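You operate a simulated robot arm through the tools that you are given. There is no shell and no other tool. Be economical: measure what you need, move in short steps, check, and stop when the job is done.

You are at the controls of a simulated two-armed robot. One attempt, no reset.

Task
Lift the cloth bin lid open.

It is judged by the outcome, as a careful person would: the job done as asked, and still so three seconds after it is handed in. It fails if anything else is knocked over, pushed out of place, dropped, spilled or broken. Lids that push on must go on centred and level and be pressed home; caps that screw on are set level and turned clockwise until they are tight. Flat cloth is picked up by pressing the open fingertips on it (5 to 10 N) and closing them slowly along it; thin cloth reads only 2 to 8 mm in the jaws.

Robot
Two 7-joint arms with two-finger parallel grippers on one trunk, on a base that drives. Base frame: it is fixed to the floor where the robot stands at the start and does not move with it; the origin is under the middle of the robot, x ahead of it, y to its left, z up. Readings come in mm, rad, newtons and seconds.
The left shoulder is at the start at [70, 163, 1145], the right one opposite. Places, roughly: cloth bin lid [600, -300, 500]. Payload 3.43 kg a hand.
The TCP of each hand is the grasp point between the finger pads, 34 mm short of the fingertips. In the tool frame z runs along the fingers and y along their closing line. Largest opening 128 mm; finger width 24, thickness 12; the body of the gripper, 48 by 130 mm, starts 96 mm behind the TCP.
Orientation is that of the tool frame in the base frame, as a unit quaternion [x, y, z, w]. With the fingers straight down and closing along the base's y, the tool's x points along the base's -x, its y along +y and its z along -z.

Tools
- The arms move only by the tool send_rows. It takes "left_deltas", "right_deltas" or both (then of equal length, played together; a hand with none holds still); each is a list of rows, each a list of 7 numbers: the shift along the base's x, y, z in m, then the turn, a rotation vector about the base's x, y, z in rad, then the opening, from 0 (shut) to 1 (fully open). In form: [[tx, ty, tz, rx, ry, rz, grip], ...]. A call has 1 to 8 rows; each row shifts and turns the commanded pose from where the row before left it. Each row takes 0.2 s and may step no farther than 50 mm and 0.15 rad from the row before; otherwise, or with a gripper value out of range, the whole call is refused. Where a pose cannot be reached the arm comes as near as it can. A force on the tool above 40 N (or 10 N above the force at the start of the call, whichever is more), or a blocked arm, ends the call early, and 0.2 s more pass. The fingers move at their own pace (about 153 mm/s each) and stop on an object; they squeeze with about 40 N. The grip force told is the motor's: it shows also when the fingers shut on nothing. Time passes only in rows, and 0.2 s behind the last, so rows that do not move let the fingers close. It gives the time, the measured TCP pose, the force on the tool (base axes), the opening and the grip force at its end, in the units of the frame above (readings bear some noise).
- Cameras (640 x 400 px; columns grow to the right, rows downward): "scene" is now at [118.4, -38.2, 1368.8]; the picture's right is [-0.41, -0.91, 0.00], its down [-0.62, 0.28, -0.73] and it looks along [0.67, -0.30, -0.68] (base axes); focal length 254 px, centre (320, 200). "left" rides on the left gripper at [76, 11, -160] in its tool frame; the picture's right is [-0.15, 0.99, 0.00], its down [-0.88, -0.13, -0.46] and it looks along [-0.45, -0.07, 0.89] (tool axes); focal length 234 px, centre (320, 200). "right" rides on the right gripper at [76, -11, -160] in its tool frame; the picture's right is [0.15, 0.99, 0.00], its down [-0.88, 0.13, -0.46] and it looks along [-0.45, 0.07, 0.89] (tool axes); focal length 234 px, centre (320, 200). There is no depth. A picture from a camera that has moved, and an enlarged one, comes with that camera's place and axes in the base frame and with its lens. The place of the scene camera against the robot may be out by one fixed shift of up to 18 mm in any direction.
- capture(camera): a new picture of that camera. It takes no simulated time.
- lift_body(by): slides the trunk up (or, below 0, down) by that many mm; the arms and the scene camera ride with it, the base frame stays. It gives what a move gives, with no picture.
- drive_base(legs): drives the robot by 1 to 6 legs, each [ahead, left, turn to the left] in mm, mm and rad, along the robot's own axes; the way and the turn of a leg run together, so that a leg with both is an arc; at most 1500 mm and 3.142 rad a leg. The arms and the cameras ride along, it lands a little off, and it stops where it bumps. It gives what a move gives.
- head_to(pan, tilt): turns the head with the scene camera to pan (to the left, within 1.501 rad either way) and tilt (down, from -0.506 to 1.204), counted from straight ahead of the robot. It gives what a move gives.
- close_up(camera, box): a new picture of the part [left, top, right, bottom] of that camera's present view, enlarged. It takes no simulated time.
- sign_off(): hands the job in; it is judged then, once.

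Work in short steps. Places have to be worked out from the pictures, the camera data and where the tool is seen: move nearer, look again, correct. Check each grasp and each placing, and mend what went wrong. You have 120 turns and 92 pictures in all, those below and enlarged ones among them. Open the grippers and draw the arms clear of the work before you hand the job in, unless the task says otherwise; then end with one line.

The tools are called after "Emit:" as a command line: name --argument value ..., lists and objects as JSON in quotes. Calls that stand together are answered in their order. send_rows: Moves the arms, as the interface text tells. Its arguments: {"type":"object","properties":{"left_deltas":{"type":"array","items":{"type":"array","items":{"type":"number"}}},"right_deltas":{"type":"array","items":{"type":"array","items":{"type":"number"}}}},"required":[]} The other tools are called the same way: lift_body (by) slides the trunk up or down; drive_base (legs) drives the base; head_to (pan, tilt) turns the head that bears the scene camera; capture (camera) takes a picture; close_up (camera, box) takes an enlarged picture of a part of a camera's view; sign_off () hands the job in.

At the start:

```text
time: 0.0
left_ee_pos: [673.7, -6.7, 1085.7]
left_ee_rot: [0.0, 1.0, -0.001, 0.0]
left_contact_force: [0.4, -0.3, 0.4]
left_gripper_width: 128.0
left_finger_force: 0.1
right_ee_pos: [405.7, -327.1, 957.3]
right_ee_rot: [0.0, 1.0, 0.0, 0.0]
right_contact_force: [1.1, -0.3, -1.3]
right_gripper_width: 127.9
right_finger_force: 0.1
trunk travel left (down, up): [-625.0, 315.0]
robot x, y, heading: [-0.6, -2.5, -0.0]
head pan, tilt: [-0.424, 0.745]
```

scene: 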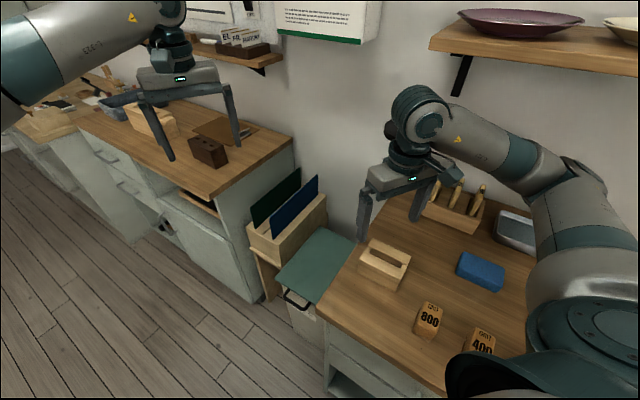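
right: 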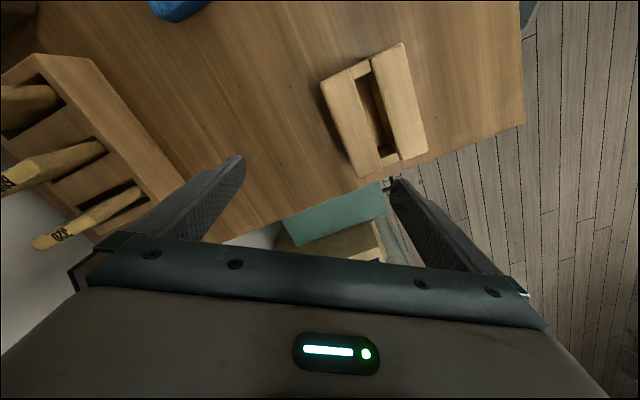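
left: 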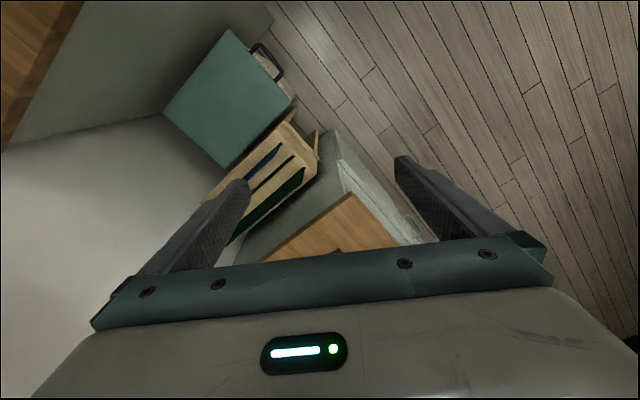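

The teal lid sits between the counter and the wooden file rack, with a dark handle at its front. I enlarge it.

Emit:
close_up --camera "scene" --box '[230, 170, 390, 350]'

Emit:
close_up --camera "left" --box '[140, 0, 340, 200]'

```text
2.22 times, centred on (310, 260) of scene
camera zoom: at [118.4, -38.2, 1368.8], right [-0.41, -0.91, 0.0], down [-0.62, 0.28, -0.73], along [0.67, -0.3, -0.68], focal length 565 px, centre (342, 67)
```

zoom: 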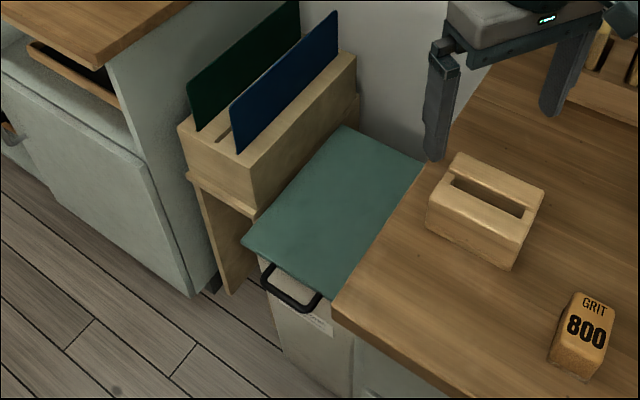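

```text
2.00 times, centred on (240, 100) of left
camera zoom: at [600.0, 6.1, 1246.0], right [0.15, 0.99, 0.0], down [0.88, -0.13, 0.46], along [0.45, -0.07, -0.89], focal length 468 px, centre (480, 400)
```

zoom: 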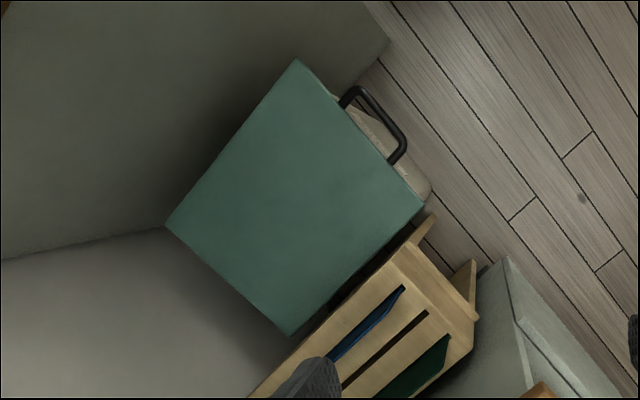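

The lid triangulates to z≈500, front edge from about (449,-215) to (643,-84). The hinge is on the far wall side near (711,-412). The handle bar is centred near (525,-119,490), outward direction n≈(-0.54,0.84). I clear the left arm and yaw the right hand to match the handle.

Emit:
send_rows --left_deltas '[[0, 0.05, 0, 0, 0, 0, 1], [0, 0.05, 0, 0, 0, 0, 1], [0, 0.05, 0, 0, 0, 0, 1], [0, 0.05, 0, 0, 0, 0, 1], [0, 0, 0, 0, 0, 0, 1], [0, 0, 0, 0, 0, 0, 1]]' --right_deltas '[[0.012, 0.045, -0.02, 0, 0, 0.144, 1], [0.012, 0.045, -0.02, 0, 0, 0.144, 1], [0.012, 0.045, -0.02, 0, 0, 0.144, 1], [0.012, 0.045, -0.02, 0, 0, 0.144, 1], [0.012, 0.045, -0.02, 0, 0, 0, 1], [0, 0.04, -0.02, 0, 0, 0, 1]]'

```text
refused: row 1 steps farther than a row can; nothing moved
```

A step was slightly too long, so I shrink it.

Emit:
send_rows --left_deltas '[[0, 0.049, 0, 0, 0, 0, 1], [0, 0.049, 0, 0, 0, 0, 1], [0, 0.049, 0, 0, 0, 0, 1], [0, 0.049, 0, 0, 0, 0, 1], [0, 0, 0, 0, 0, 0, 1], [0, 0, 0, 0, 0, 0, 1]]' --right_deltas '[[0.012, 0.043, -0.02, 0, 0, 0.144, 1], [0.012, 0.043, -0.02, 0, 0, 0.144, 1], [0.012, 0.043, -0.02, 0, 0, 0.144, 1], [0.012, 0.043, -0.02, 0, 0, 0.144, 1], [0.012, 0.043, -0.02, 0, 0, 0, 1], [0.0, 0.043, -0.02, 0, 0, 0, 1]]'

```text
time: 1.4
left_ee_pos: [676.1, 190.5, 1086.6]
left_ee_rot: [0.0, 1.0, 0.0, -0.001]
left_contact_force: [0.0, 0.5, -0.4]
left_gripper_width: 128.2
left_finger_force: 0.0
right_ee_pos: [466.9, -67.8, 835.8]
right_ee_rot: [-0.284, 0.959, -0.001, -0.001]
right_contact_force: [0.3, -0.6, -0.5]
right_gripper_width: 128.1
right_finger_force: 0.0
trunk travel left (down, up): [-625.0, 315.0]
robot x, y, heading: [4.2, -0.3, 0.0]
head pan, tilt: [-0.424, 0.745]
```

Yaw is as intended; next I tilt the tool 45° toward the handle and descend to a standoff.

Emit:
send_rows --right_deltas '[[0, 0.005, -0.03, -0.11, -0.071, 0, 1], [0, 0.005, -0.03, -0.11, -0.071, 0, 1], [0, 0.005, -0.03, -0.11, -0.071, 0, 1], [0, 0.005, -0.03, -0.11, -0.071, 0, 1], [0, 0.005, -0.03, -0.11, -0.071, 0, 1], [0, 0.005, -0.03, -0.11, -0.071, 0, 1]]'

Emit:
capture --camera "right"

Emit:
capture --camera "scene"

```text
time: 2.8
left_ee_pos: [677.3, 190.7, 1087.1]
left_ee_rot: [0.0, 1.0, -0.001, 0.0]
left_contact_force: [-0.1, -0.3, 0.2]
left_gripper_width: 128.2
left_finger_force: 0.0
right_ee_pos: [467.6, -37.8, 656.3]
right_ee_rot: [-0.262, 0.885, -0.369, 0.108]
right_contact_force: [-0.6, 0.6, 0.4]
right_gripper_width: 128.1
right_finger_force: 0.0
trunk travel left (down, up): [-625.0, 315.0]
robot x, y, heading: [-0.9, -3.1, -0.0]
head pan, tilt: [-0.424, 0.745]
```

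```text
86 pictures are left
camera right: at [346.7, 10.9, 777.8], right [-0.5, 0.51, -0.7], down [0.51, 0.83, 0.23], along [0.69, -0.25, -0.68], focal length 234 px, centre (320, 200)
```

right: 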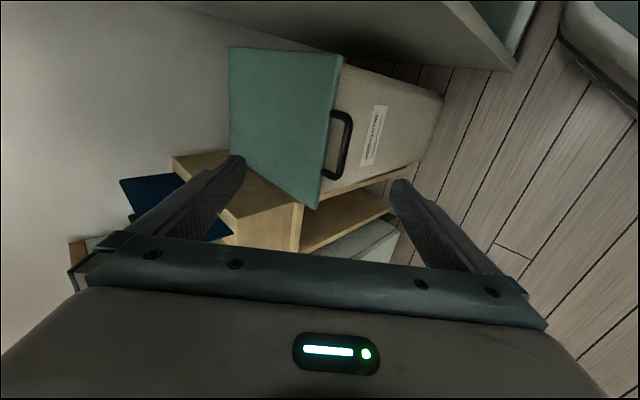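

```text
85 pictures are left
camera scene: at [118.6, -36.5, 1368.9], right [-0.41, -0.91, 0.0], down [-0.62, 0.28, -0.73], along [0.67, -0.3, -0.68], focal length 254 px, centre (320, 200)
```

scene: 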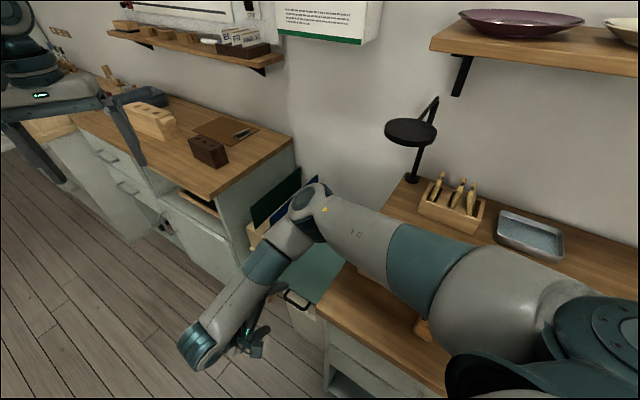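

The counter turns out to be higher (≈860), with the lid recessed beside it at ≈500. The right view also puts the handle near (526,-124,490). I take a closer look at the handle.

Emit:
close_up --camera "right" --box '[220, 30, 460, 220]'

```text
2.11 times, centred on (340, 125) of right
camera zoom: at [346.7, 10.9, 777.8], right [-0.5, 0.51, -0.7], down [0.51, 0.83, 0.23], along [0.69, -0.25, -0.68], focal length 493 px, centre (278, 358)
```

zoom: 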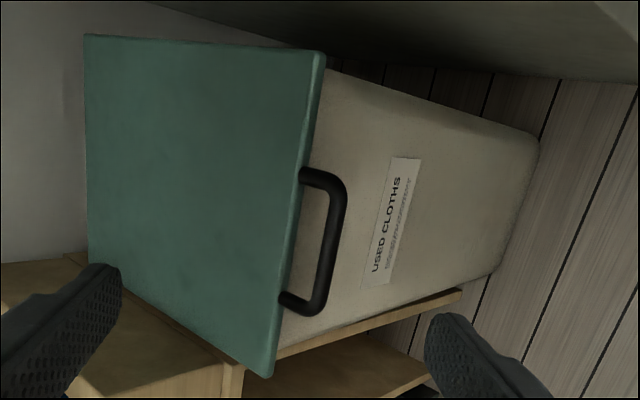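

The handle is a round horizontal loop on the lid's front edge, about 33 mm out. I plan to hook it from below with the lower finger of the open gripper, keeping the upper finger above the lid. First I move to a standoff.

Emit:
send_rows --right_deltas '[[0.015, -0.02, -0.031, 0, 0, 0, 1], [0.014, -0.02, -0.031, 0, 0, 0, 1], [0.013, -0.02, -0.024, 0, 0, 0, 1], [0.013, -0.02, -0.024, 0, 0, 0, 1]]'

Emit:
capture --camera "right"

Emit:
capture --camera "scene"

```text
time: 3.8
left_ee_pos: [677.3, 189.6, 1088.4]
left_ee_rot: [0.0, 1.0, 0.0, 0.0]
left_contact_force: [0.0, -0.4, 1.1]
left_gripper_width: 127.8
left_finger_force: 0.1
right_ee_pos: [520.7, -119.1, 548.0]
right_ee_rot: [-0.263, 0.886, -0.366, 0.107]
right_contact_force: [0.2, 0.3, 0.1]
right_gripper_width: 127.8
right_finger_force: 0.1
trunk travel left (down, up): [-625.0, 315.0]
robot x, y, heading: [-0.8, -1.2, 0.003]
head pan, tilt: [-0.424, 0.745]
```

```text
83 pictures are left
camera right: at [400.4, -71.0, 668.6], right [-0.51, 0.51, -0.7], down [0.51, 0.83, 0.23], along [0.69, -0.24, -0.68], focal length 234 px, centre (320, 200)
```

right: 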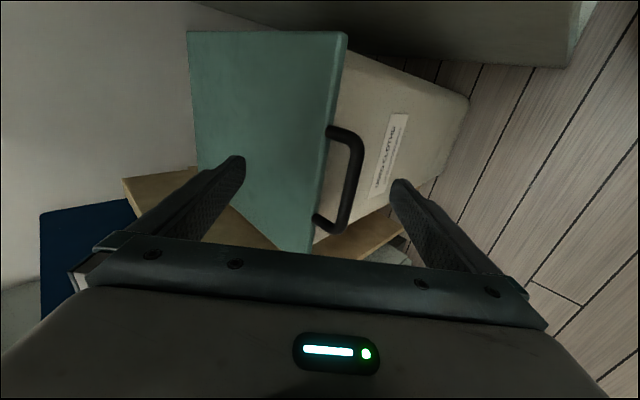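

```text
82 pictures are left
camera scene: at [118.9, -38.2, 1368.8], right [-0.41, -0.91, 0.0], down [-0.62, 0.28, -0.73], along [0.67, -0.3, -0.68], focal length 254 px, centre (320, 200)
```

scene: 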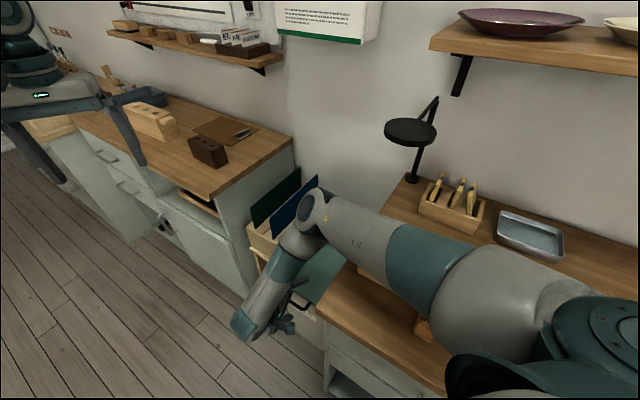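

The lower finger is aligned with the handle loop and passes outside it. I advance 30 mm along the finger axis.

Emit:
send_rows --right_deltas '[[0.007, -0.0085, -0.0105, 0, 0, 0, 1], [0.007, -0.0085, -0.0105, 0, 0, 0, 1]]'

Emit:
capture --camera "right"

```text
time: 4.4
left_ee_pos: [677.1, 189.9, 1088.6]
left_ee_rot: [0.0, 1.0, 0.0, 0.0]
left_contact_force: [0.5, 0.1, 0.1]
left_gripper_width: 128.1
left_finger_force: 0.0
right_ee_pos: [534.9, -135.8, 525.6]
right_ee_rot: [-0.263, 0.886, -0.367, 0.108]
right_contact_force: [-0.2, -1.1, -0.2]
right_gripper_width: 127.9
right_finger_force: 0.0
trunk travel left (down, up): [-625.0, 315.0]
robot x, y, heading: [-1.2, 0.9, 0.003]
head pan, tilt: [-0.424, 0.745]
```

```text
81 pictures are left
camera right: at [414.3, -87.9, 647.6], right [-0.5, 0.51, -0.7], down [0.51, 0.83, 0.23], along [0.69, -0.24, -0.68], focal length 234 px, centre (320, 200)
```

right: 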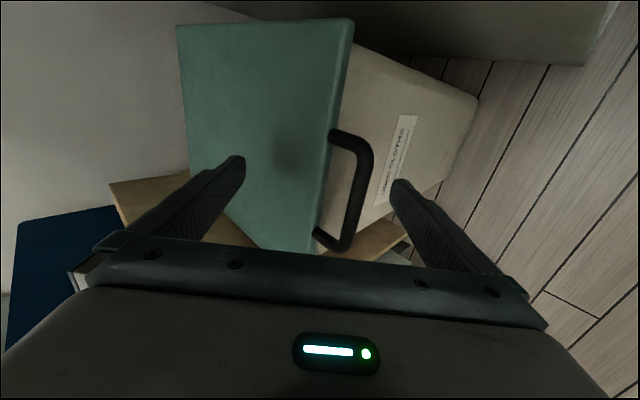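

The handle sits about 12 mm past the TCP along the fingers and about 32 mm from the lower pad. I bring the lower finger up onto it.

Emit:
send_rows --right_deltas '[[0.0039, -0.0059, 0.0071, 0, 0, 0, 1], [0.0039, -0.0059, 0.0071, 0, 0, 0, 1], [0.0039, -0.0059, 0.0071, 0, 0, 0, 1]]'

Emit:
capture --camera "right"

```text
time: 5.2
left_ee_pos: [675.5, 188.7, 1088.5]
left_ee_rot: [0.0, 1.0, 0.0, 0.0]
left_contact_force: [0.3, -0.7, 0.2]
left_gripper_width: 128.0
left_finger_force: 0.0
right_ee_pos: [545.5, -153.5, 547.5]
right_ee_rot: [-0.263, 0.886, -0.367, 0.107]
right_contact_force: [0.3, 0.3, 0.1]
right_gripper_width: 127.9
right_finger_force: 0.2
trunk travel left (down, up): [-625.0, 315.0]
robot x, y, heading: [-1.9, -2.2, 0.001]
head pan, tilt: [-0.424, 0.745]
```

```text
80 pictures are left
camera right: at [425.7, -105.9, 669.3], right [-0.5, 0.51, -0.7], down [0.51, 0.83, 0.23], along [0.69, -0.24, -0.68], focal length 234 px, centre (320, 200)
```

right: 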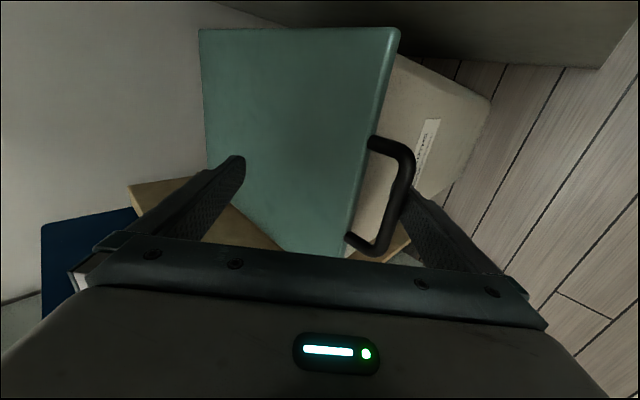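

The finger is now just under the bar. I lift along the arc about the hinge (radius ≈346 mm), starting with about 17°.

Emit:
send_rows --right_deltas '[[0.001, -0.0015, 0.02, 0, 0, 0, 1], [0.0015, -0.003, 0.03, 0, 0, 0, 1], [0.003, -0.005, 0.03, 0, 0, 0, 1], [0.004, -0.006, 0.03, 0, 0, 0, 1]]'

Emit:
capture --camera "right"

Emit:
capture --camera "scene"

```text
time: 6.2
left_ee_pos: [676.2, 188.7, 1088.1]
left_ee_rot: [0.0, 1.0, 0.0, 0.001]
left_contact_force: [1.0, -0.7, -0.5]
left_gripper_width: 127.9
left_finger_force: 0.0
right_ee_pos: [556.5, -170.8, 655.2]
right_ee_rot: [-0.262, 0.886, -0.367, 0.107]
right_contact_force: [-0.7, -0.1, -1.3]
right_gripper_width: 127.9
right_finger_force: 0.1
trunk travel left (down, up): [-625.0, 315.0]
robot x, y, heading: [0.2, 0.7, -0.0]
head pan, tilt: [-0.424, 0.745]
```

```text
79 pictures are left
camera right: at [436.7, -122.2, 777.5], right [-0.5, 0.51, -0.7], down [0.51, 0.83, 0.23], along [0.69, -0.24, -0.68], focal length 234 px, centre (320, 200)
```

right: 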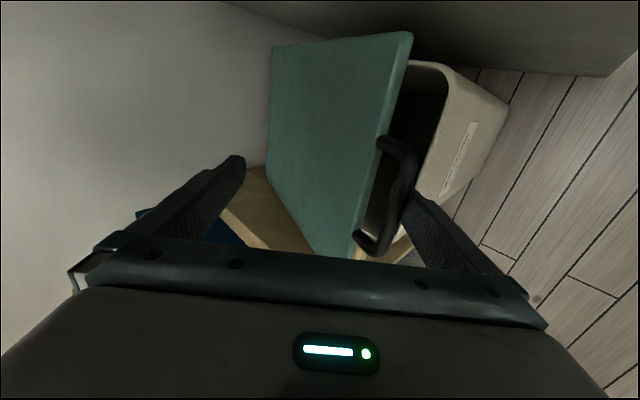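

```text
78 pictures are left
camera scene: at [118.1, -38.1, 1368.8], right [-0.41, -0.91, 0.0], down [-0.62, 0.28, -0.73], along [0.67, -0.3, -0.68], focal length 254 px, centre (320, 200)
```

scene: 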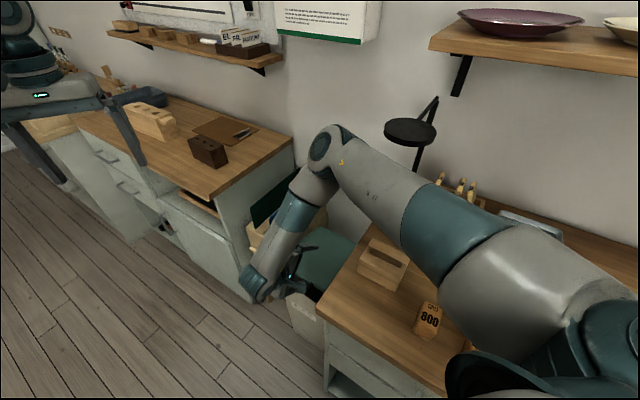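

The lid is rising with almost no force. I continue the arc to about 45°.

Emit:
send_rows --right_deltas '[[0.0064, -0.0099, 0.0324, 0, 0, 0, 1], [0.0082, -0.0127, 0.0312, 0, 0, 0, 1], [0.0098, -0.0151, 0.0295, 0, 0, 0, 1], [0.0114, -0.0176, 0.0275, 0, 0, 0, 1], [0.0129, -0.0198, 0.0253, 0, 0, 0, 1]]'

Emit:
capture --camera "right"

Emit:
capture --camera "scene"

```text
time: 7.4
left_ee_pos: [675.9, 187.8, 1088.6]
left_ee_rot: [0.0, 1.0, 0.001, 0.0]
left_contact_force: [-0.1, 0.4, 0.5]
left_gripper_width: 128.1
left_finger_force: 0.0
right_ee_pos: [604.1, -243.9, 801.7]
right_ee_rot: [-0.263, 0.886, -0.366, 0.107]
right_contact_force: [-0.7, -0.2, -0.3]
right_gripper_width: 128.0
right_finger_force: 0.1
trunk travel left (down, up): [-625.0, 315.0]
robot x, y, heading: [0.0, 0.4, 0.004]
head pan, tilt: [-0.424, 0.745]
```

```text
77 pictures are left
camera right: at [484.6, -197.3, 923.7], right [-0.5, 0.51, -0.7], down [0.51, 0.83, 0.23], along [0.69, -0.24, -0.68], focal length 234 px, centre (320, 200)
```

right: 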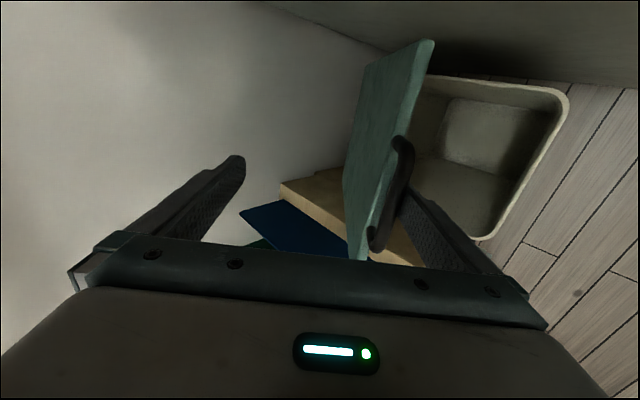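

```text
76 pictures are left
camera scene: at [118.1, -38.8, 1368.8], right [-0.41, -0.91, 0.0], down [-0.62, 0.28, -0.73], along [0.67, -0.3, -0.68], focal length 254 px, centre (320, 200)
```

scene: 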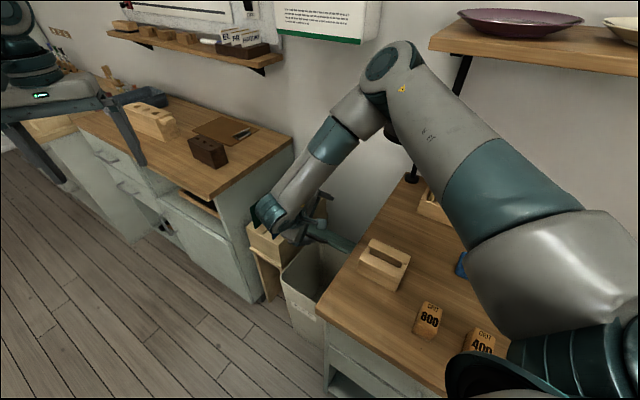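

The lid is at about 45°. To keep the upper finger off the wall later, I narrow the opening to about 56 mm while shifting the hand so the lower pad stays in place.

Emit:
send_rows --right_deltas '[[-0.0046, 0.0071, -0.0085, 0, 0, 0, 0.81], [-0.0046, 0.0071, -0.0085, 0, 0, 0, 0.625], [-0.0046, 0.0071, -0.0085, 0, 0, 0, 0.44], [0, 0, 0, 0, 0, 0, 0.44]]'

Emit:
capture --camera "right"

```text
time: 8.4
left_ee_pos: [675.7, 189.2, 1089.1]
left_ee_rot: [0.0, 1.0, 0.001, 0.0]
left_contact_force: [0.1, 0.3, 0.2]
left_gripper_width: 127.9
left_finger_force: 0.2
right_ee_pos: [591.5, -223.3, 776.7]
right_ee_rot: [-0.263, 0.885, -0.367, 0.108]
right_contact_force: [-0.6, 1.0, -0.5]
right_gripper_width: 56.6
right_finger_force: 0.8
trunk travel left (down, up): [-625.0, 315.0]
robot x, y, heading: [4.4, 2.1, -0.001]
head pan, tilt: [-0.424, 0.745]
```

```text
75 pictures are left
camera right: at [471.0, -174.9, 898.5], right [-0.5, 0.51, -0.7], down [0.51, 0.83, 0.23], along [0.69, -0.24, -0.68], focal length 234 px, centre (320, 200)
```

right: 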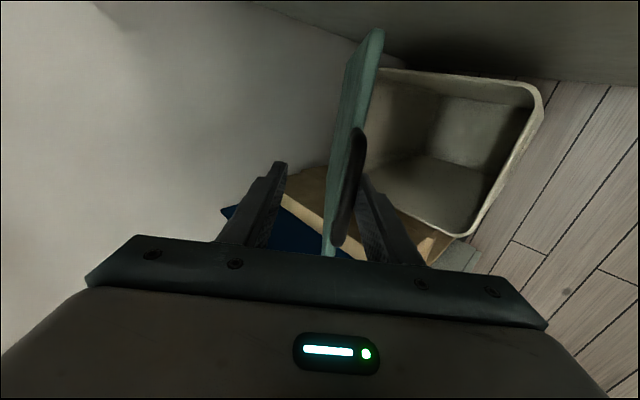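

The lid is nearly in line with the fingers at about 50–55°. I continue the arc, gradually turning the tool down.

Emit:
send_rows --right_deltas '[[0.0159, -0.0244, 0.0205, 0.063, 0.041, 0, 0.44], [0.0169, -0.0261, 0.0176, 0.063, 0.041, 0, 0.44], [0.0179, -0.0275, 0.0145, 0.063, 0.041, 0, 0.44]]'

Emit:
capture --camera "right"

Emit:
capture --camera "scene"

```text
time: 9.2
left_ee_pos: [685.6, 287.1, 1083.6]
left_ee_rot: [-0.051, 0.999, -0.009, -0.002]
left_contact_force: [-0.1, 2.3, 0.4]
left_gripper_width: 127.9
left_finger_force: 0.0
right_ee_pos: [697.0, -205.6, 832.3]
right_ee_rot: [-0.325, 0.903, -0.267, 0.088]
right_contact_force: [3.6, 7.1, -3.1]
right_gripper_width: 56.4
right_finger_force: 0.0
trunk travel left (down, up): [-625.0, 315.0]
robot x, y, heading: [28.7, 12.9, 0.092]
head pan, tilt: [-0.424, 0.745]
```

```text
74 pictures are left
camera right: at [592.0, -191.4, 975.1], right [-0.65, 0.55, -0.53], down [0.46, 0.84, 0.3], along [0.61, -0.05, -0.79], focal length 234 px, centre (320, 200)
```

right: 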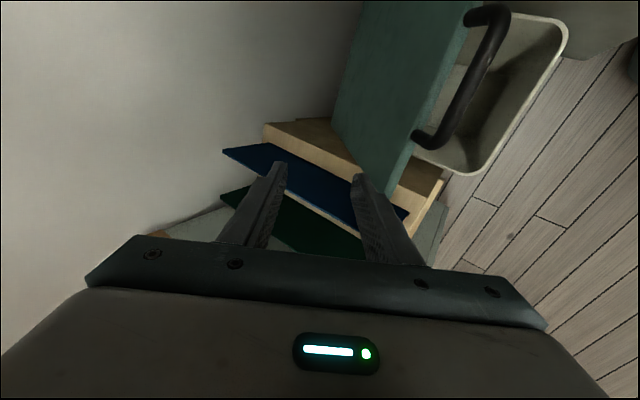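

```text
73 pictures are left
camera scene: at [152.1, 10.6, 1369.0], right [-0.32, -0.95, 0.02], down [-0.64, 0.2, -0.74], along [0.69, -0.25, -0.68], focal length 254 px, centre (320, 200)
```

scene: 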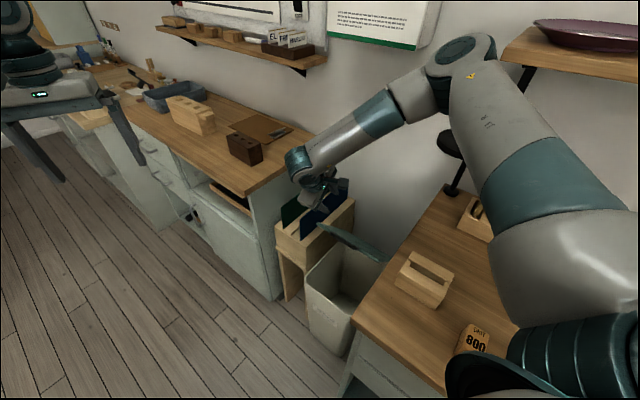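

The base got pushed (heading 0.092): the right elbow evidently ran against the shelf, and the finger slid off the handle. The lid seems to hold at about 55° by itself. I look closely before backing off.

Emit:
close_up --camera "scene" --box '[400, 0, 640, 220]'

Emit:
close_up --camera "scene" --box '[250, 120, 420, 300]'

Emit:
capture --camera "left"

```text
1.82 times, centred on (520, 110) of scene
camera zoom: at [152.1, 10.6, 1369.0], right [-0.32, -0.95, 0.02], down [-0.64, 0.2, -0.74], along [0.69, -0.25, -0.68], focal length 462 px, centre (-44, 364)
```

zoom: 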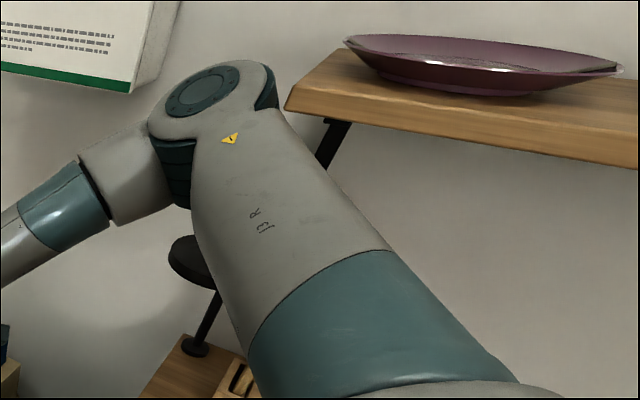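

```text
2.22 times, centred on (335, 210) of scene
camera zoom: at [152.1, 10.6, 1369.0], right [-0.32, -0.95, 0.02], down [-0.64, 0.2, -0.74], along [0.69, -0.25, -0.68], focal length 565 px, centre (287, 178)
```

zoom: 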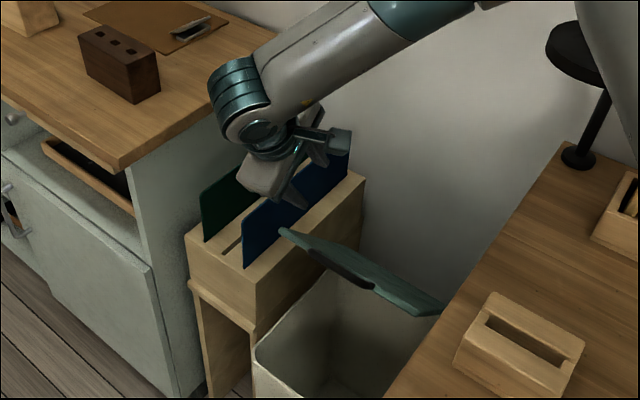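

```text
70 pictures are left
camera left: at [609.0, 293.1, 1242.9], right [0.05, 1.0, -0.02], down [0.89, -0.03, 0.46], along [0.45, -0.04, -0.89], focal length 234 px, centre (320, 200)
```

left: 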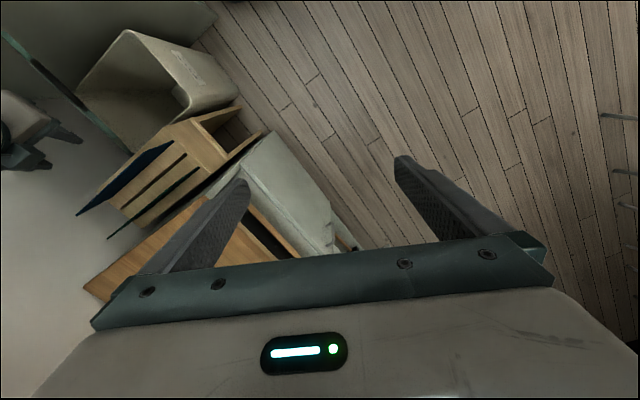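

The gripper now hovers next to or above the blue board. I hold one row to see whether the force and base drift persist.

Emit:
send_rows --right_deltas '[[0, 0, 0, 0, 0, 0, 0.44]]'

Emit:
capture --camera "scene"

```text
time: 9.6
left_ee_pos: [699.8, 254.0, 1068.9]
left_ee_rot: [-0.041, 0.999, -0.006, -0.014]
left_contact_force: [-0.2, -1.6, -0.3]
left_gripper_width: 128.0
left_finger_force: 0.1
right_ee_pos: [695.9, -238.3, 817.0]
right_ee_rot: [-0.32, 0.907, -0.264, 0.072]
right_contact_force: [-1.0, -0.9, -0.8]
right_gripper_width: 56.2
right_finger_force: 0.0
trunk travel left (down, up): [-625.0, 315.0]
robot x, y, heading: [14.6, -1.4, 0.083]
head pan, tilt: [-0.424, 0.745]
```

```text
69 pictures are left
camera scene: at [175.6, -12.8, 1367.7], right [-0.33, -0.94, 0.02], down [-0.66, 0.22, -0.72], along [0.67, -0.26, -0.7], focal length 254 px, centre (320, 200)
```

scene: 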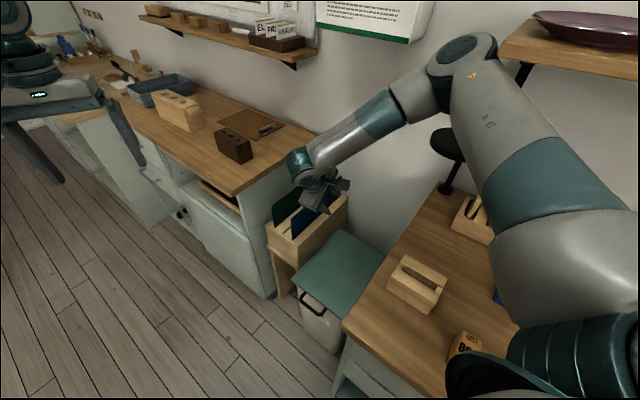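

The lid fell shut, so it won't hold there, and the base is tilted and still being pushed by the elbow contact. I back the robot away from the wall (along n) to free the elbow before anything else.

Emit:
drive_base --legs '[[-52, 95, 0]]'

Emit:
capture --camera "scene"

Emit:
capture --camera "right"

```text
time: 10.7
left_ee_pos: [600.8, 304.4, 1091.4]
left_ee_rot: [-0.108, 0.994, 0.0, 0.002]
left_contact_force: [-0.6, -0.2, 0.3]
left_gripper_width: 127.9
left_finger_force: 0.0
right_ee_pos: [670.4, -181.7, 828.5]
right_ee_rot: [-0.375, 0.886, -0.254, 0.104]
right_contact_force: [-0.3, -0.3, 0.8]
right_gripper_width: 56.1
right_finger_force: 0.1
trunk travel left (down, up): [-625.0, 315.0]
robot x, y, heading: [-16.9, -27.6, 0.212]
head pan, tilt: [-0.424, 0.745]
stopped in leg 1: the robot was blocked; the commanded pose is now the measured one
```

```text
68 pictures are left
camera scene: at [113.1, -34.1, 1368.2], right [-0.21, -0.98, 0.0], down [-0.67, 0.14, -0.73], along [0.71, -0.15, -0.68], focal length 254 px, centre (320, 200)
```

scene: 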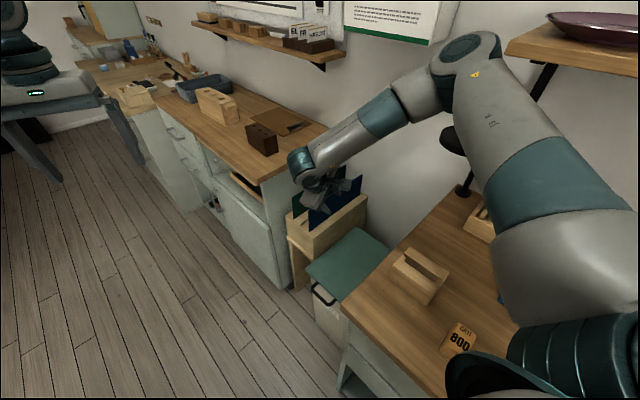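

```text
67 pictures are left
camera right: at [564.1, -181.3, 971.3], right [-0.71, 0.48, -0.52], down [0.36, 0.88, 0.31], along [0.61, 0.03, -0.79], focal length 234 px, centre (320, 200)
```

right: 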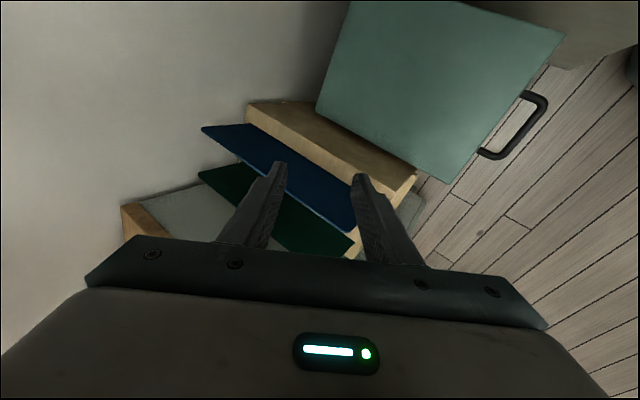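

The base stopped, blocked, and has turned left; I need to see what blocks it. I look toward the elbow/shelf, then to the left.

Emit:
head_to --pan -0.9 --tilt 0.4

Emit:
capture --camera "scene"

Emit:
head_to --pan 1.0 --tilt 0.9

Emit:
capture --camera "scene"

Emit:
head_to --pan -1.4 --tilt 1.0

Emit:
capture --camera "scene"

```text
time: 11.6
left_ee_pos: [602.8, 305.2, 1090.1]
left_ee_rot: [-0.107, 0.994, 0.0, -0.001]
left_contact_force: [-0.4, 1.0, -0.2]
left_gripper_width: 128.1
left_finger_force: 0.1
right_ee_pos: [670.9, -183.5, 828.7]
right_ee_rot: [-0.373, 0.887, -0.254, 0.103]
right_contact_force: [0.2, 0.5, 0.3]
right_gripper_width: 56.2
right_finger_force: 0.1
trunk travel left (down, up): [-625.0, 315.0]
robot x, y, heading: [-18.6, -27.0, 0.213]
head pan, tilt: [-0.901, 0.4]
```

```text
66 pictures are left
camera scene: at [105.3, -73.7, 1398.4], right [-0.63, -0.77, 0.01], down [-0.31, 0.25, -0.92], along [0.71, -0.58, -0.39], focal length 254 px, centre (320, 200)
```

scene: 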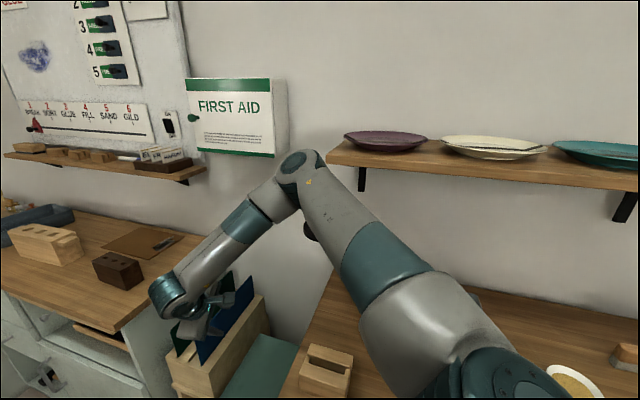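

```text
time: 13.5
left_ee_pos: [601.8, 304.0, 1088.2]
left_ee_rot: [-0.105, 0.994, -0.002, -0.001]
left_contact_force: [-0.2, 0.4, -0.6]
left_gripper_width: 128.1
left_finger_force: 0.0
right_ee_pos: [670.9, -183.0, 828.1]
right_ee_rot: [-0.373, 0.886, -0.255, 0.104]
right_contact_force: [0.3, 0.0, 0.3]
right_gripper_width: 56.4
right_finger_force: 0.1
trunk travel left (down, up): [-625.0, 315.0]
robot x, y, heading: [-18.5, -22.0, 0.216]
head pan, tilt: [1.0, 0.901]
```

```text
65 pictures are left
camera scene: at [59.8, 56.0, 1355.6], right [0.94, -0.35, -0.01], down [-0.28, -0.74, -0.62], along [0.21, 0.58, -0.79], focal length 254 px, centre (320, 200)
```

scene: 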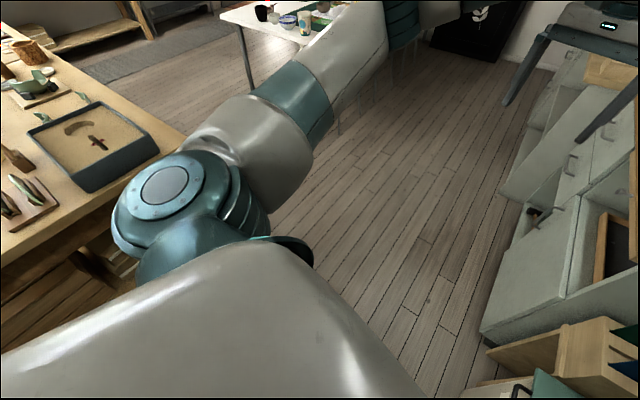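

```text
time: 15.7
left_ee_pos: [602.3, 304.3, 1088.3]
left_ee_rot: [-0.106, 0.994, -0.001, 0.0]
left_contact_force: [0.2, 0.8, -0.7]
left_gripper_width: 128.2
left_finger_force: 0.0
right_ee_pos: [671.1, -182.9, 829.3]
right_ee_rot: [-0.373, 0.886, -0.254, 0.103]
right_contact_force: [-0.1, 0.7, 0.5]
right_gripper_width: 56.6
right_finger_force: 0.2
trunk travel left (down, up): [-625.0, 315.0]
robot x, y, heading: [-19.1, -25.0, 0.214]
head pan, tilt: [-1.4, 1.0]
```

```text
64 pictures are left
camera scene: at [59.5, -79.3, 1348.7], right [-0.93, -0.38, 0.01], down [-0.32, 0.78, -0.54], along [0.2, -0.5, -0.84], focal length 254 px, centre (320, 200)
```

scene: 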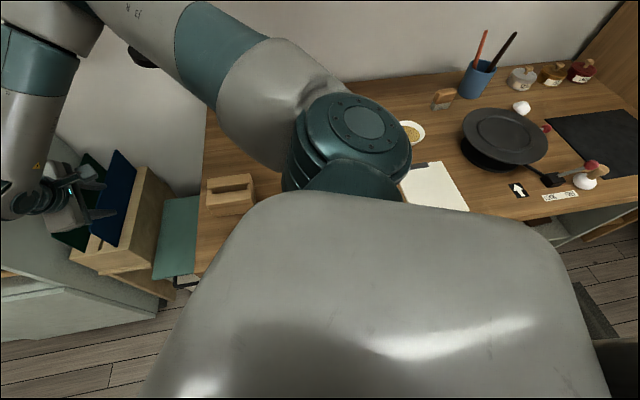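

Deduction: the elbow sits just left of the wall shelf's end, so backing in -x pressed it into the shelf; there is free floor on the left. The fingertips (z≈780–800) clear the board tops (≈770). I slide the robot in pure +y, a short way first.

Emit:
drive_base --legs '[[15, 59, 0]]'

Emit:
head_to --pan -0.8 --tilt 0.5

Emit:
capture --camera "scene"

```text
time: 16.6
left_ee_pos: [595.3, 360.9, 1095.9]
left_ee_rot: [-0.106, 0.994, -0.001, 0.005]
left_contact_force: [-0.7, 0.1, 0.2]
left_gripper_width: 128.1
left_finger_force: 0.0
right_ee_pos: [665.4, -124.9, 834.9]
right_ee_rot: [-0.37, 0.887, -0.255, 0.108]
right_contact_force: [-0.2, -0.1, 0.2]
right_gripper_width: 56.2
right_finger_force: 0.1
trunk travel left (down, up): [-625.0, 315.0]
robot x, y, heading: [-18.9, 35.6, 0.214]
head pan, tilt: [-1.4, 1.0]
```

```text
time: 17.6
left_ee_pos: [596.3, 361.9, 1094.8]
left_ee_rot: [-0.106, 0.994, 0.001, 0.005]
left_contact_force: [0.3, 0.2, -0.1]
left_gripper_width: 128.1
left_finger_force: 0.0
right_ee_pos: [667.7, -125.1, 835.0]
right_ee_rot: [-0.371, 0.886, -0.255, 0.107]
right_contact_force: [-0.9, -0.5, 0.8]
right_gripper_width: 56.3
right_finger_force: 0.1
trunk travel left (down, up): [-625.0, 315.0]
robot x, y, heading: [-12.0, 33.2, 0.211]
head pan, tilt: [-0.799, 0.499]
```

```text
63 pictures are left
camera scene: at [101.1, -8.3, 1390.3], right [-0.55, -0.83, 0.0], down [-0.4, 0.27, -0.88], along [0.73, -0.49, -0.48], focal length 254 px, centre (320, 200)
```

scene: 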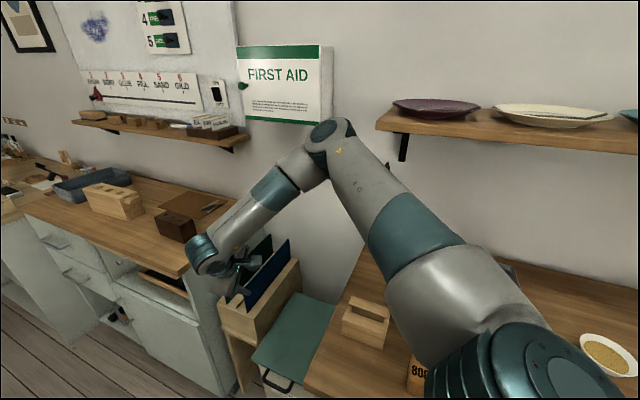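

The elbow is free and nothing appears displaced. I slide another 150 mm away from the shelf before retracting the arms.

Emit:
drive_base --legs '[[31, 147, 0]]'

Emit:
capture --camera "scene"

```text
time: 19.0
left_ee_pos: [596.9, 509.8, 1094.6]
left_ee_rot: [-0.105, 0.994, 0.001, 0.006]
left_contact_force: [-0.4, -0.5, 0.9]
left_gripper_width: 127.9
left_finger_force: 0.1
right_ee_pos: [667.9, 23.7, 834.2]
right_ee_rot: [-0.37, 0.886, -0.256, 0.107]
right_contact_force: [-0.4, 0.4, 0.1]
right_gripper_width: 56.0
right_finger_force: 0.0
trunk travel left (down, up): [-625.0, 315.0]
robot x, y, heading: [-16.5, 184.2, 0.212]
head pan, tilt: [-0.799, 0.499]
```

```text
62 pictures are left
camera scene: at [101.1, 140.6, 1390.4], right [-0.55, -0.83, 0.0], down [-0.4, 0.27, -0.88], along [0.73, -0.49, -0.48], focal length 254 px, centre (320, 200)
```

scene: 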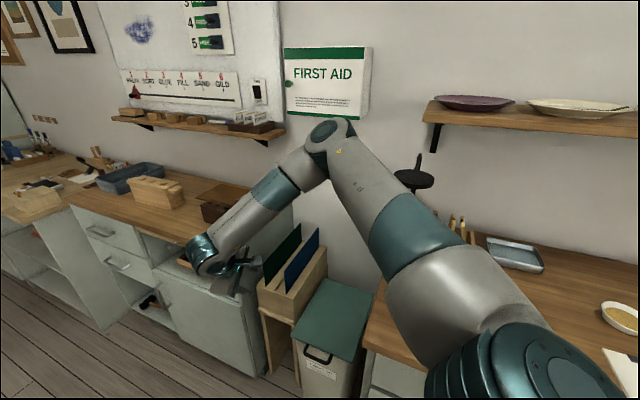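

All objects still stand. I retract both hands toward the robot before turning.

Emit:
send_rows --left_deltas '[[-0.045, -0.01, 0.01, 0, 0, 0, 1], [-0.045, -0.01, 0.01, 0, 0, 0, 1], [-0.045, -0.01, 0.01, 0, 0, 0, 1], [-0.045, -0.01, 0.01, 0, 0, 0, 1], [-0.045, 0, 0.01, 0, 0, 0, 1], [0, 0, 0, 0, 0, 0, 1]]' --right_deltas '[[-0.035, 0.01, 0.03, 0, 0, 0, 0.44], [-0.035, 0.01, 0.03, 0, 0, 0, 0.44], [-0.035, 0.01, 0.03, 0, 0, 0, 0.44], [-0.035, 0.01, 0.03, 0, 0, 0, 0.44], [-0.035, 0.01, 0.03, 0, 0, 0, 0.44], [-0.035, 0.01, 0.03, 0, 0, 0, 0.44]]'

Emit:
head_to --pan -0.3 --tilt 0.9

Emit:
capture --camera "scene"

```text
time: 20.4
left_ee_pos: [373.0, 472.7, 1143.6]
left_ee_rot: [-0.106, 0.994, 0.0, 0.004]
left_contact_force: [0.9, 0.4, -0.2]
left_gripper_width: 128.0
left_finger_force: 0.1
right_ee_pos: [458.9, 82.7, 1013.9]
right_ee_rot: [-0.371, 0.886, -0.257, 0.108]
right_contact_force: [0.1, 0.3, 0.0]
right_gripper_width: 56.0
right_finger_force: 0.1
trunk travel left (down, up): [-625.0, 315.0]
robot x, y, heading: [-14.3, 180.1, 0.209]
head pan, tilt: [-0.799, 0.499]
```

```text
time: 21.3
left_ee_pos: [373.2, 470.9, 1143.4]
left_ee_rot: [-0.106, 0.994, -0.001, 0.006]
left_contact_force: [-0.4, 0.3, 1.2]
left_gripper_width: 127.9
left_finger_force: 0.0
right_ee_pos: [458.2, 82.3, 1012.4]
right_ee_rot: [-0.371, 0.886, -0.256, 0.107]
right_contact_force: [0.0, -0.1, -0.3]
right_gripper_width: 56.0
right_finger_force: 0.1
trunk travel left (down, up): [-625.0, 315.0]
robot x, y, heading: [-17.8, 187.4, 0.222]
head pan, tilt: [-0.3, 0.901]
```

```text
61 pictures are left
camera scene: at [100.4, 184.7, 1356.6], right [-0.09, -1.0, 0.0], down [-0.78, 0.07, -0.62], along [0.62, -0.05, -0.78], focal length 254 px, centre (320, 200)
```

scene: 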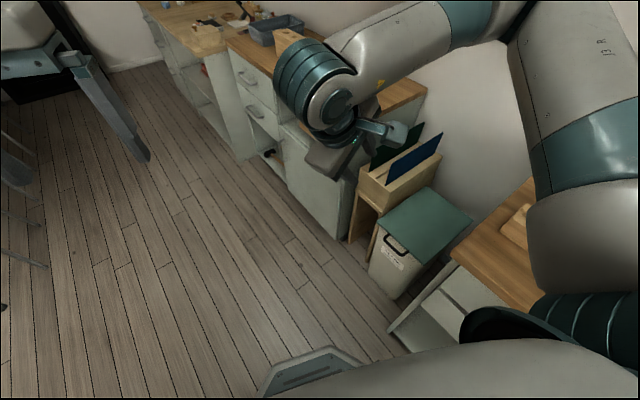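

The floor to the left is open. I move the base forward along the aisle and then turn right to face the bin squarely.

Emit:
drive_base --legs '[[210, 25, 0], [0, 0, -0.6]]'

Emit:
drive_base --legs '[[0, 0, -0.6]]'

Emit:
capture --camera "scene"

```text
time: 24.6
left_ee_pos: [668.8, 267.5, 1143.9]
left_ee_rot: [0.197, 0.98, -0.001, 0.005]
left_contact_force: [0.8, 0.2, 0.9]
left_gripper_width: 128.0
left_finger_force: 0.0
right_ee_pos: [516.9, -101.0, 1011.6]
right_ee_rot: [-0.088, 0.957, -0.276, 0.026]
right_contact_force: [0.1, -0.5, 0.5]
right_gripper_width: 56.4
right_finger_force: 0.1
trunk travel left (down, up): [-625.0, 315.0]
robot x, y, heading: [183.0, 252.7, -0.391]
head pan, tilt: [-0.3, 0.901]
```

```text
time: 26.7
left_ee_pos: [589.7, -11.7, 1144.0]
left_ee_rot: [0.481, 0.877, -0.003, 0.004]
left_contact_force: [0.1, 0.3, -0.3]
left_gripper_width: 128.0
left_finger_force: 0.1
right_ee_pos: [255.6, -226.1, 1013.1]
right_ee_rot: [0.201, 0.94, -0.271, -0.058]
right_contact_force: [0.3, 0.5, 0.3]
right_gripper_width: 56.0
right_finger_force: 0.2
trunk travel left (down, up): [-625.0, 315.0]
robot x, y, heading: [182.7, 252.4, -1.009]
head pan, tilt: [-0.3, 0.901]
```

```text
60 pictures are left
camera scene: at [225.1, 135.0, 1356.5], right [-0.96, -0.27, 0.0], down [-0.21, 0.76, -0.62], along [0.16, -0.6, -0.78], focal length 254 px, centre (320, 200)
```

scene: 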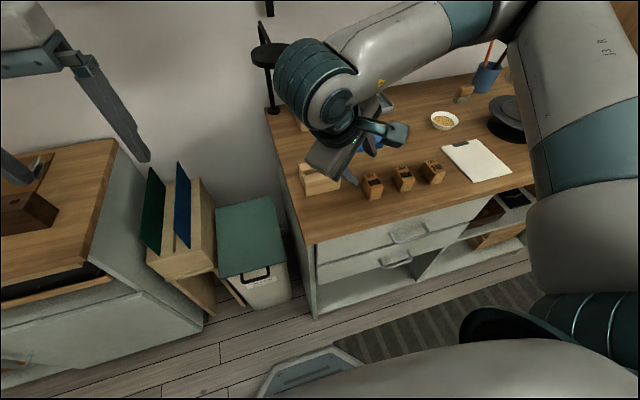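

The robot now faces the bin nook squarely. I shift left along the wall so the right shoulder lines up with the bin.

Emit:
drive_base --legs '[[0, 210, 0]]'

Emit:
send_rows --right_deltas '[[0, 0, 0, 0, 0, 0.145, 0.44], [0, 0, 0, 0, 0, 0.145, 0.44], [0, 0, 0, 0, 0, 0.145, 0.44], [0, 0, 0, 0, 0, 0.145, 0.44], [0, 0, 0, 0, 0, 0.145, 0.44], [0, 0, 0, 0, 0, 0.145, 0.44], [0, 0, 0, 0, 0, 0.13, 0.44]]'

Emit:
capture --camera "scene"

Emit:
capture --camera "right"

```text
time: 28.3
left_ee_pos: [763.7, 101.3, 1143.7]
left_ee_rot: [0.482, 0.876, -0.004, 0.004]
left_contact_force: [0.0, -0.5, -0.5]
left_gripper_width: 128.2
left_finger_force: 0.2
right_ee_pos: [429.6, -114.6, 1012.6]
right_ee_rot: [0.202, 0.939, -0.271, -0.059]
right_contact_force: [0.4, 0.2, 0.7]
right_gripper_width: 56.1
right_finger_force: 0.1
trunk travel left (down, up): [-625.0, 315.0]
robot x, y, heading: [360.1, 366.1, -1.005]
head pan, tilt: [-0.3, 0.901]
```

```text
time: 29.9
left_ee_pos: [761.5, 100.1, 1144.5]
left_ee_rot: [0.482, 0.876, -0.003, 0.005]
left_contact_force: [0.4, 0.9, -0.4]
left_gripper_width: 127.9
left_finger_force: 0.1
right_ee_pos: [469.5, -148.8, 1025.5]
right_ee_rot: [-0.274, 0.921, -0.265, 0.079]
right_contact_force: [-0.2, 0.1, -0.5]
right_gripper_width: 56.3
right_finger_force: 0.0
right hand out of reach, approached as far as the arm can: row 2, 3, 4, 5, 6, 7
trunk travel left (down, up): [-625.0, 315.0]
robot x, y, heading: [361.0, 362.5, -0.999]
head pan, tilt: [-0.3, 0.901]
```

```text
59 pictures are left
camera scene: at [398.0, 247.0, 1356.6], right [-0.96, -0.26, 0.0], down [-0.21, 0.76, -0.62], along [0.17, -0.6, -0.78], focal length 254 px, centre (320, 200)
```

scene: 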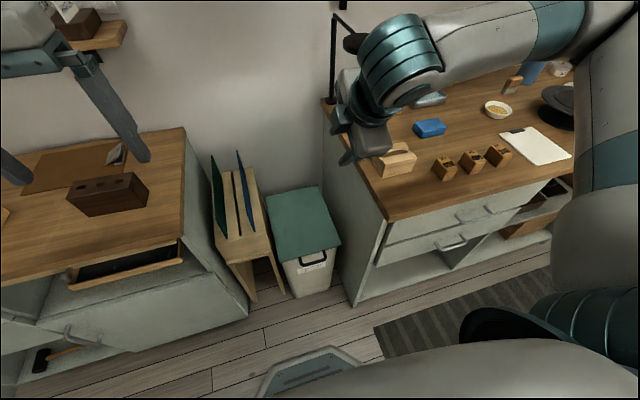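

```text
58 pictures are left
camera right: at [364.4, -124.6, 1167.8], right [-0.58, 0.62, -0.53], down [0.54, 0.78, 0.32], along [0.61, -0.1, -0.79], focal length 234 px, centre (320, 200)
```

right: 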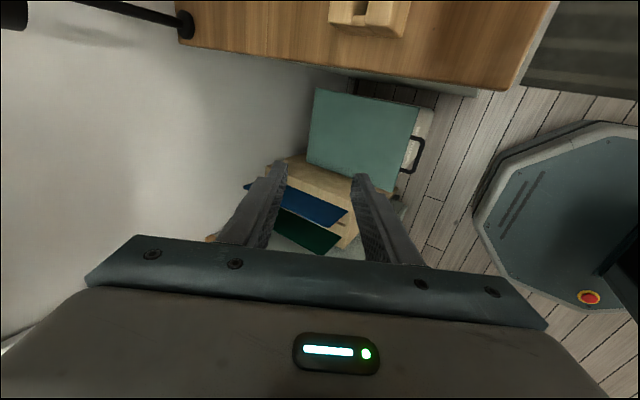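

The orientation was reached, but the position hit an arm limit at this height. The handle is straight ahead and lower, so I move the hand outward and down toward the earlier standoff and see whether it becomes reachable.

Emit:
send_rows --right_deltas '[[0.012, 0.02, -0.04, 0, 0, 0, 0.44], [0.012, 0.02, -0.04, 0, 0, 0, 0.44], [0.01, 0.02, -0.04, 0, 0, 0, 0.44], [0, 0.01, -0.04, 0, 0, 0, 0.6]]'

Emit:
capture --camera "scene"

```text
time: 30.9
left_ee_pos: [763.1, 99.2, 1142.9]
left_ee_rot: [0.481, 0.877, -0.003, 0.004]
left_contact_force: [0.7, 0.1, 0.5]
left_gripper_width: 128.0
left_finger_force: 0.0
right_ee_pos: [516.9, -92.1, 867.8]
right_ee_rot: [-0.272, 0.922, -0.264, 0.078]
right_contact_force: [-1.0, 1.5, -0.5]
right_gripper_width: 76.8
right_finger_force: 0.1
right hand out of reach, approached as far as the arm can: row 1, 2
trunk travel left (down, up): [-625.0, 315.0]
robot x, y, heading: [360.3, 367.7, -1.0]
head pan, tilt: [-0.3, 0.901]
```

```text
57 pictures are left
camera scene: at [398.8, 245.9, 1356.6], right [-0.96, -0.26, 0.0], down [-0.21, 0.76, -0.62], along [0.16, -0.6, -0.78], focal length 254 px, centre (320, 200)
```

scene: 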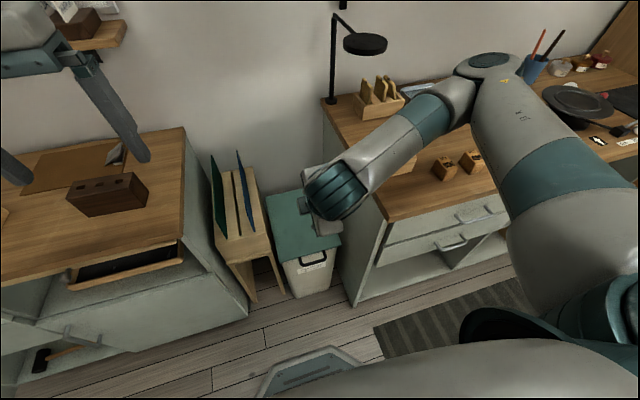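

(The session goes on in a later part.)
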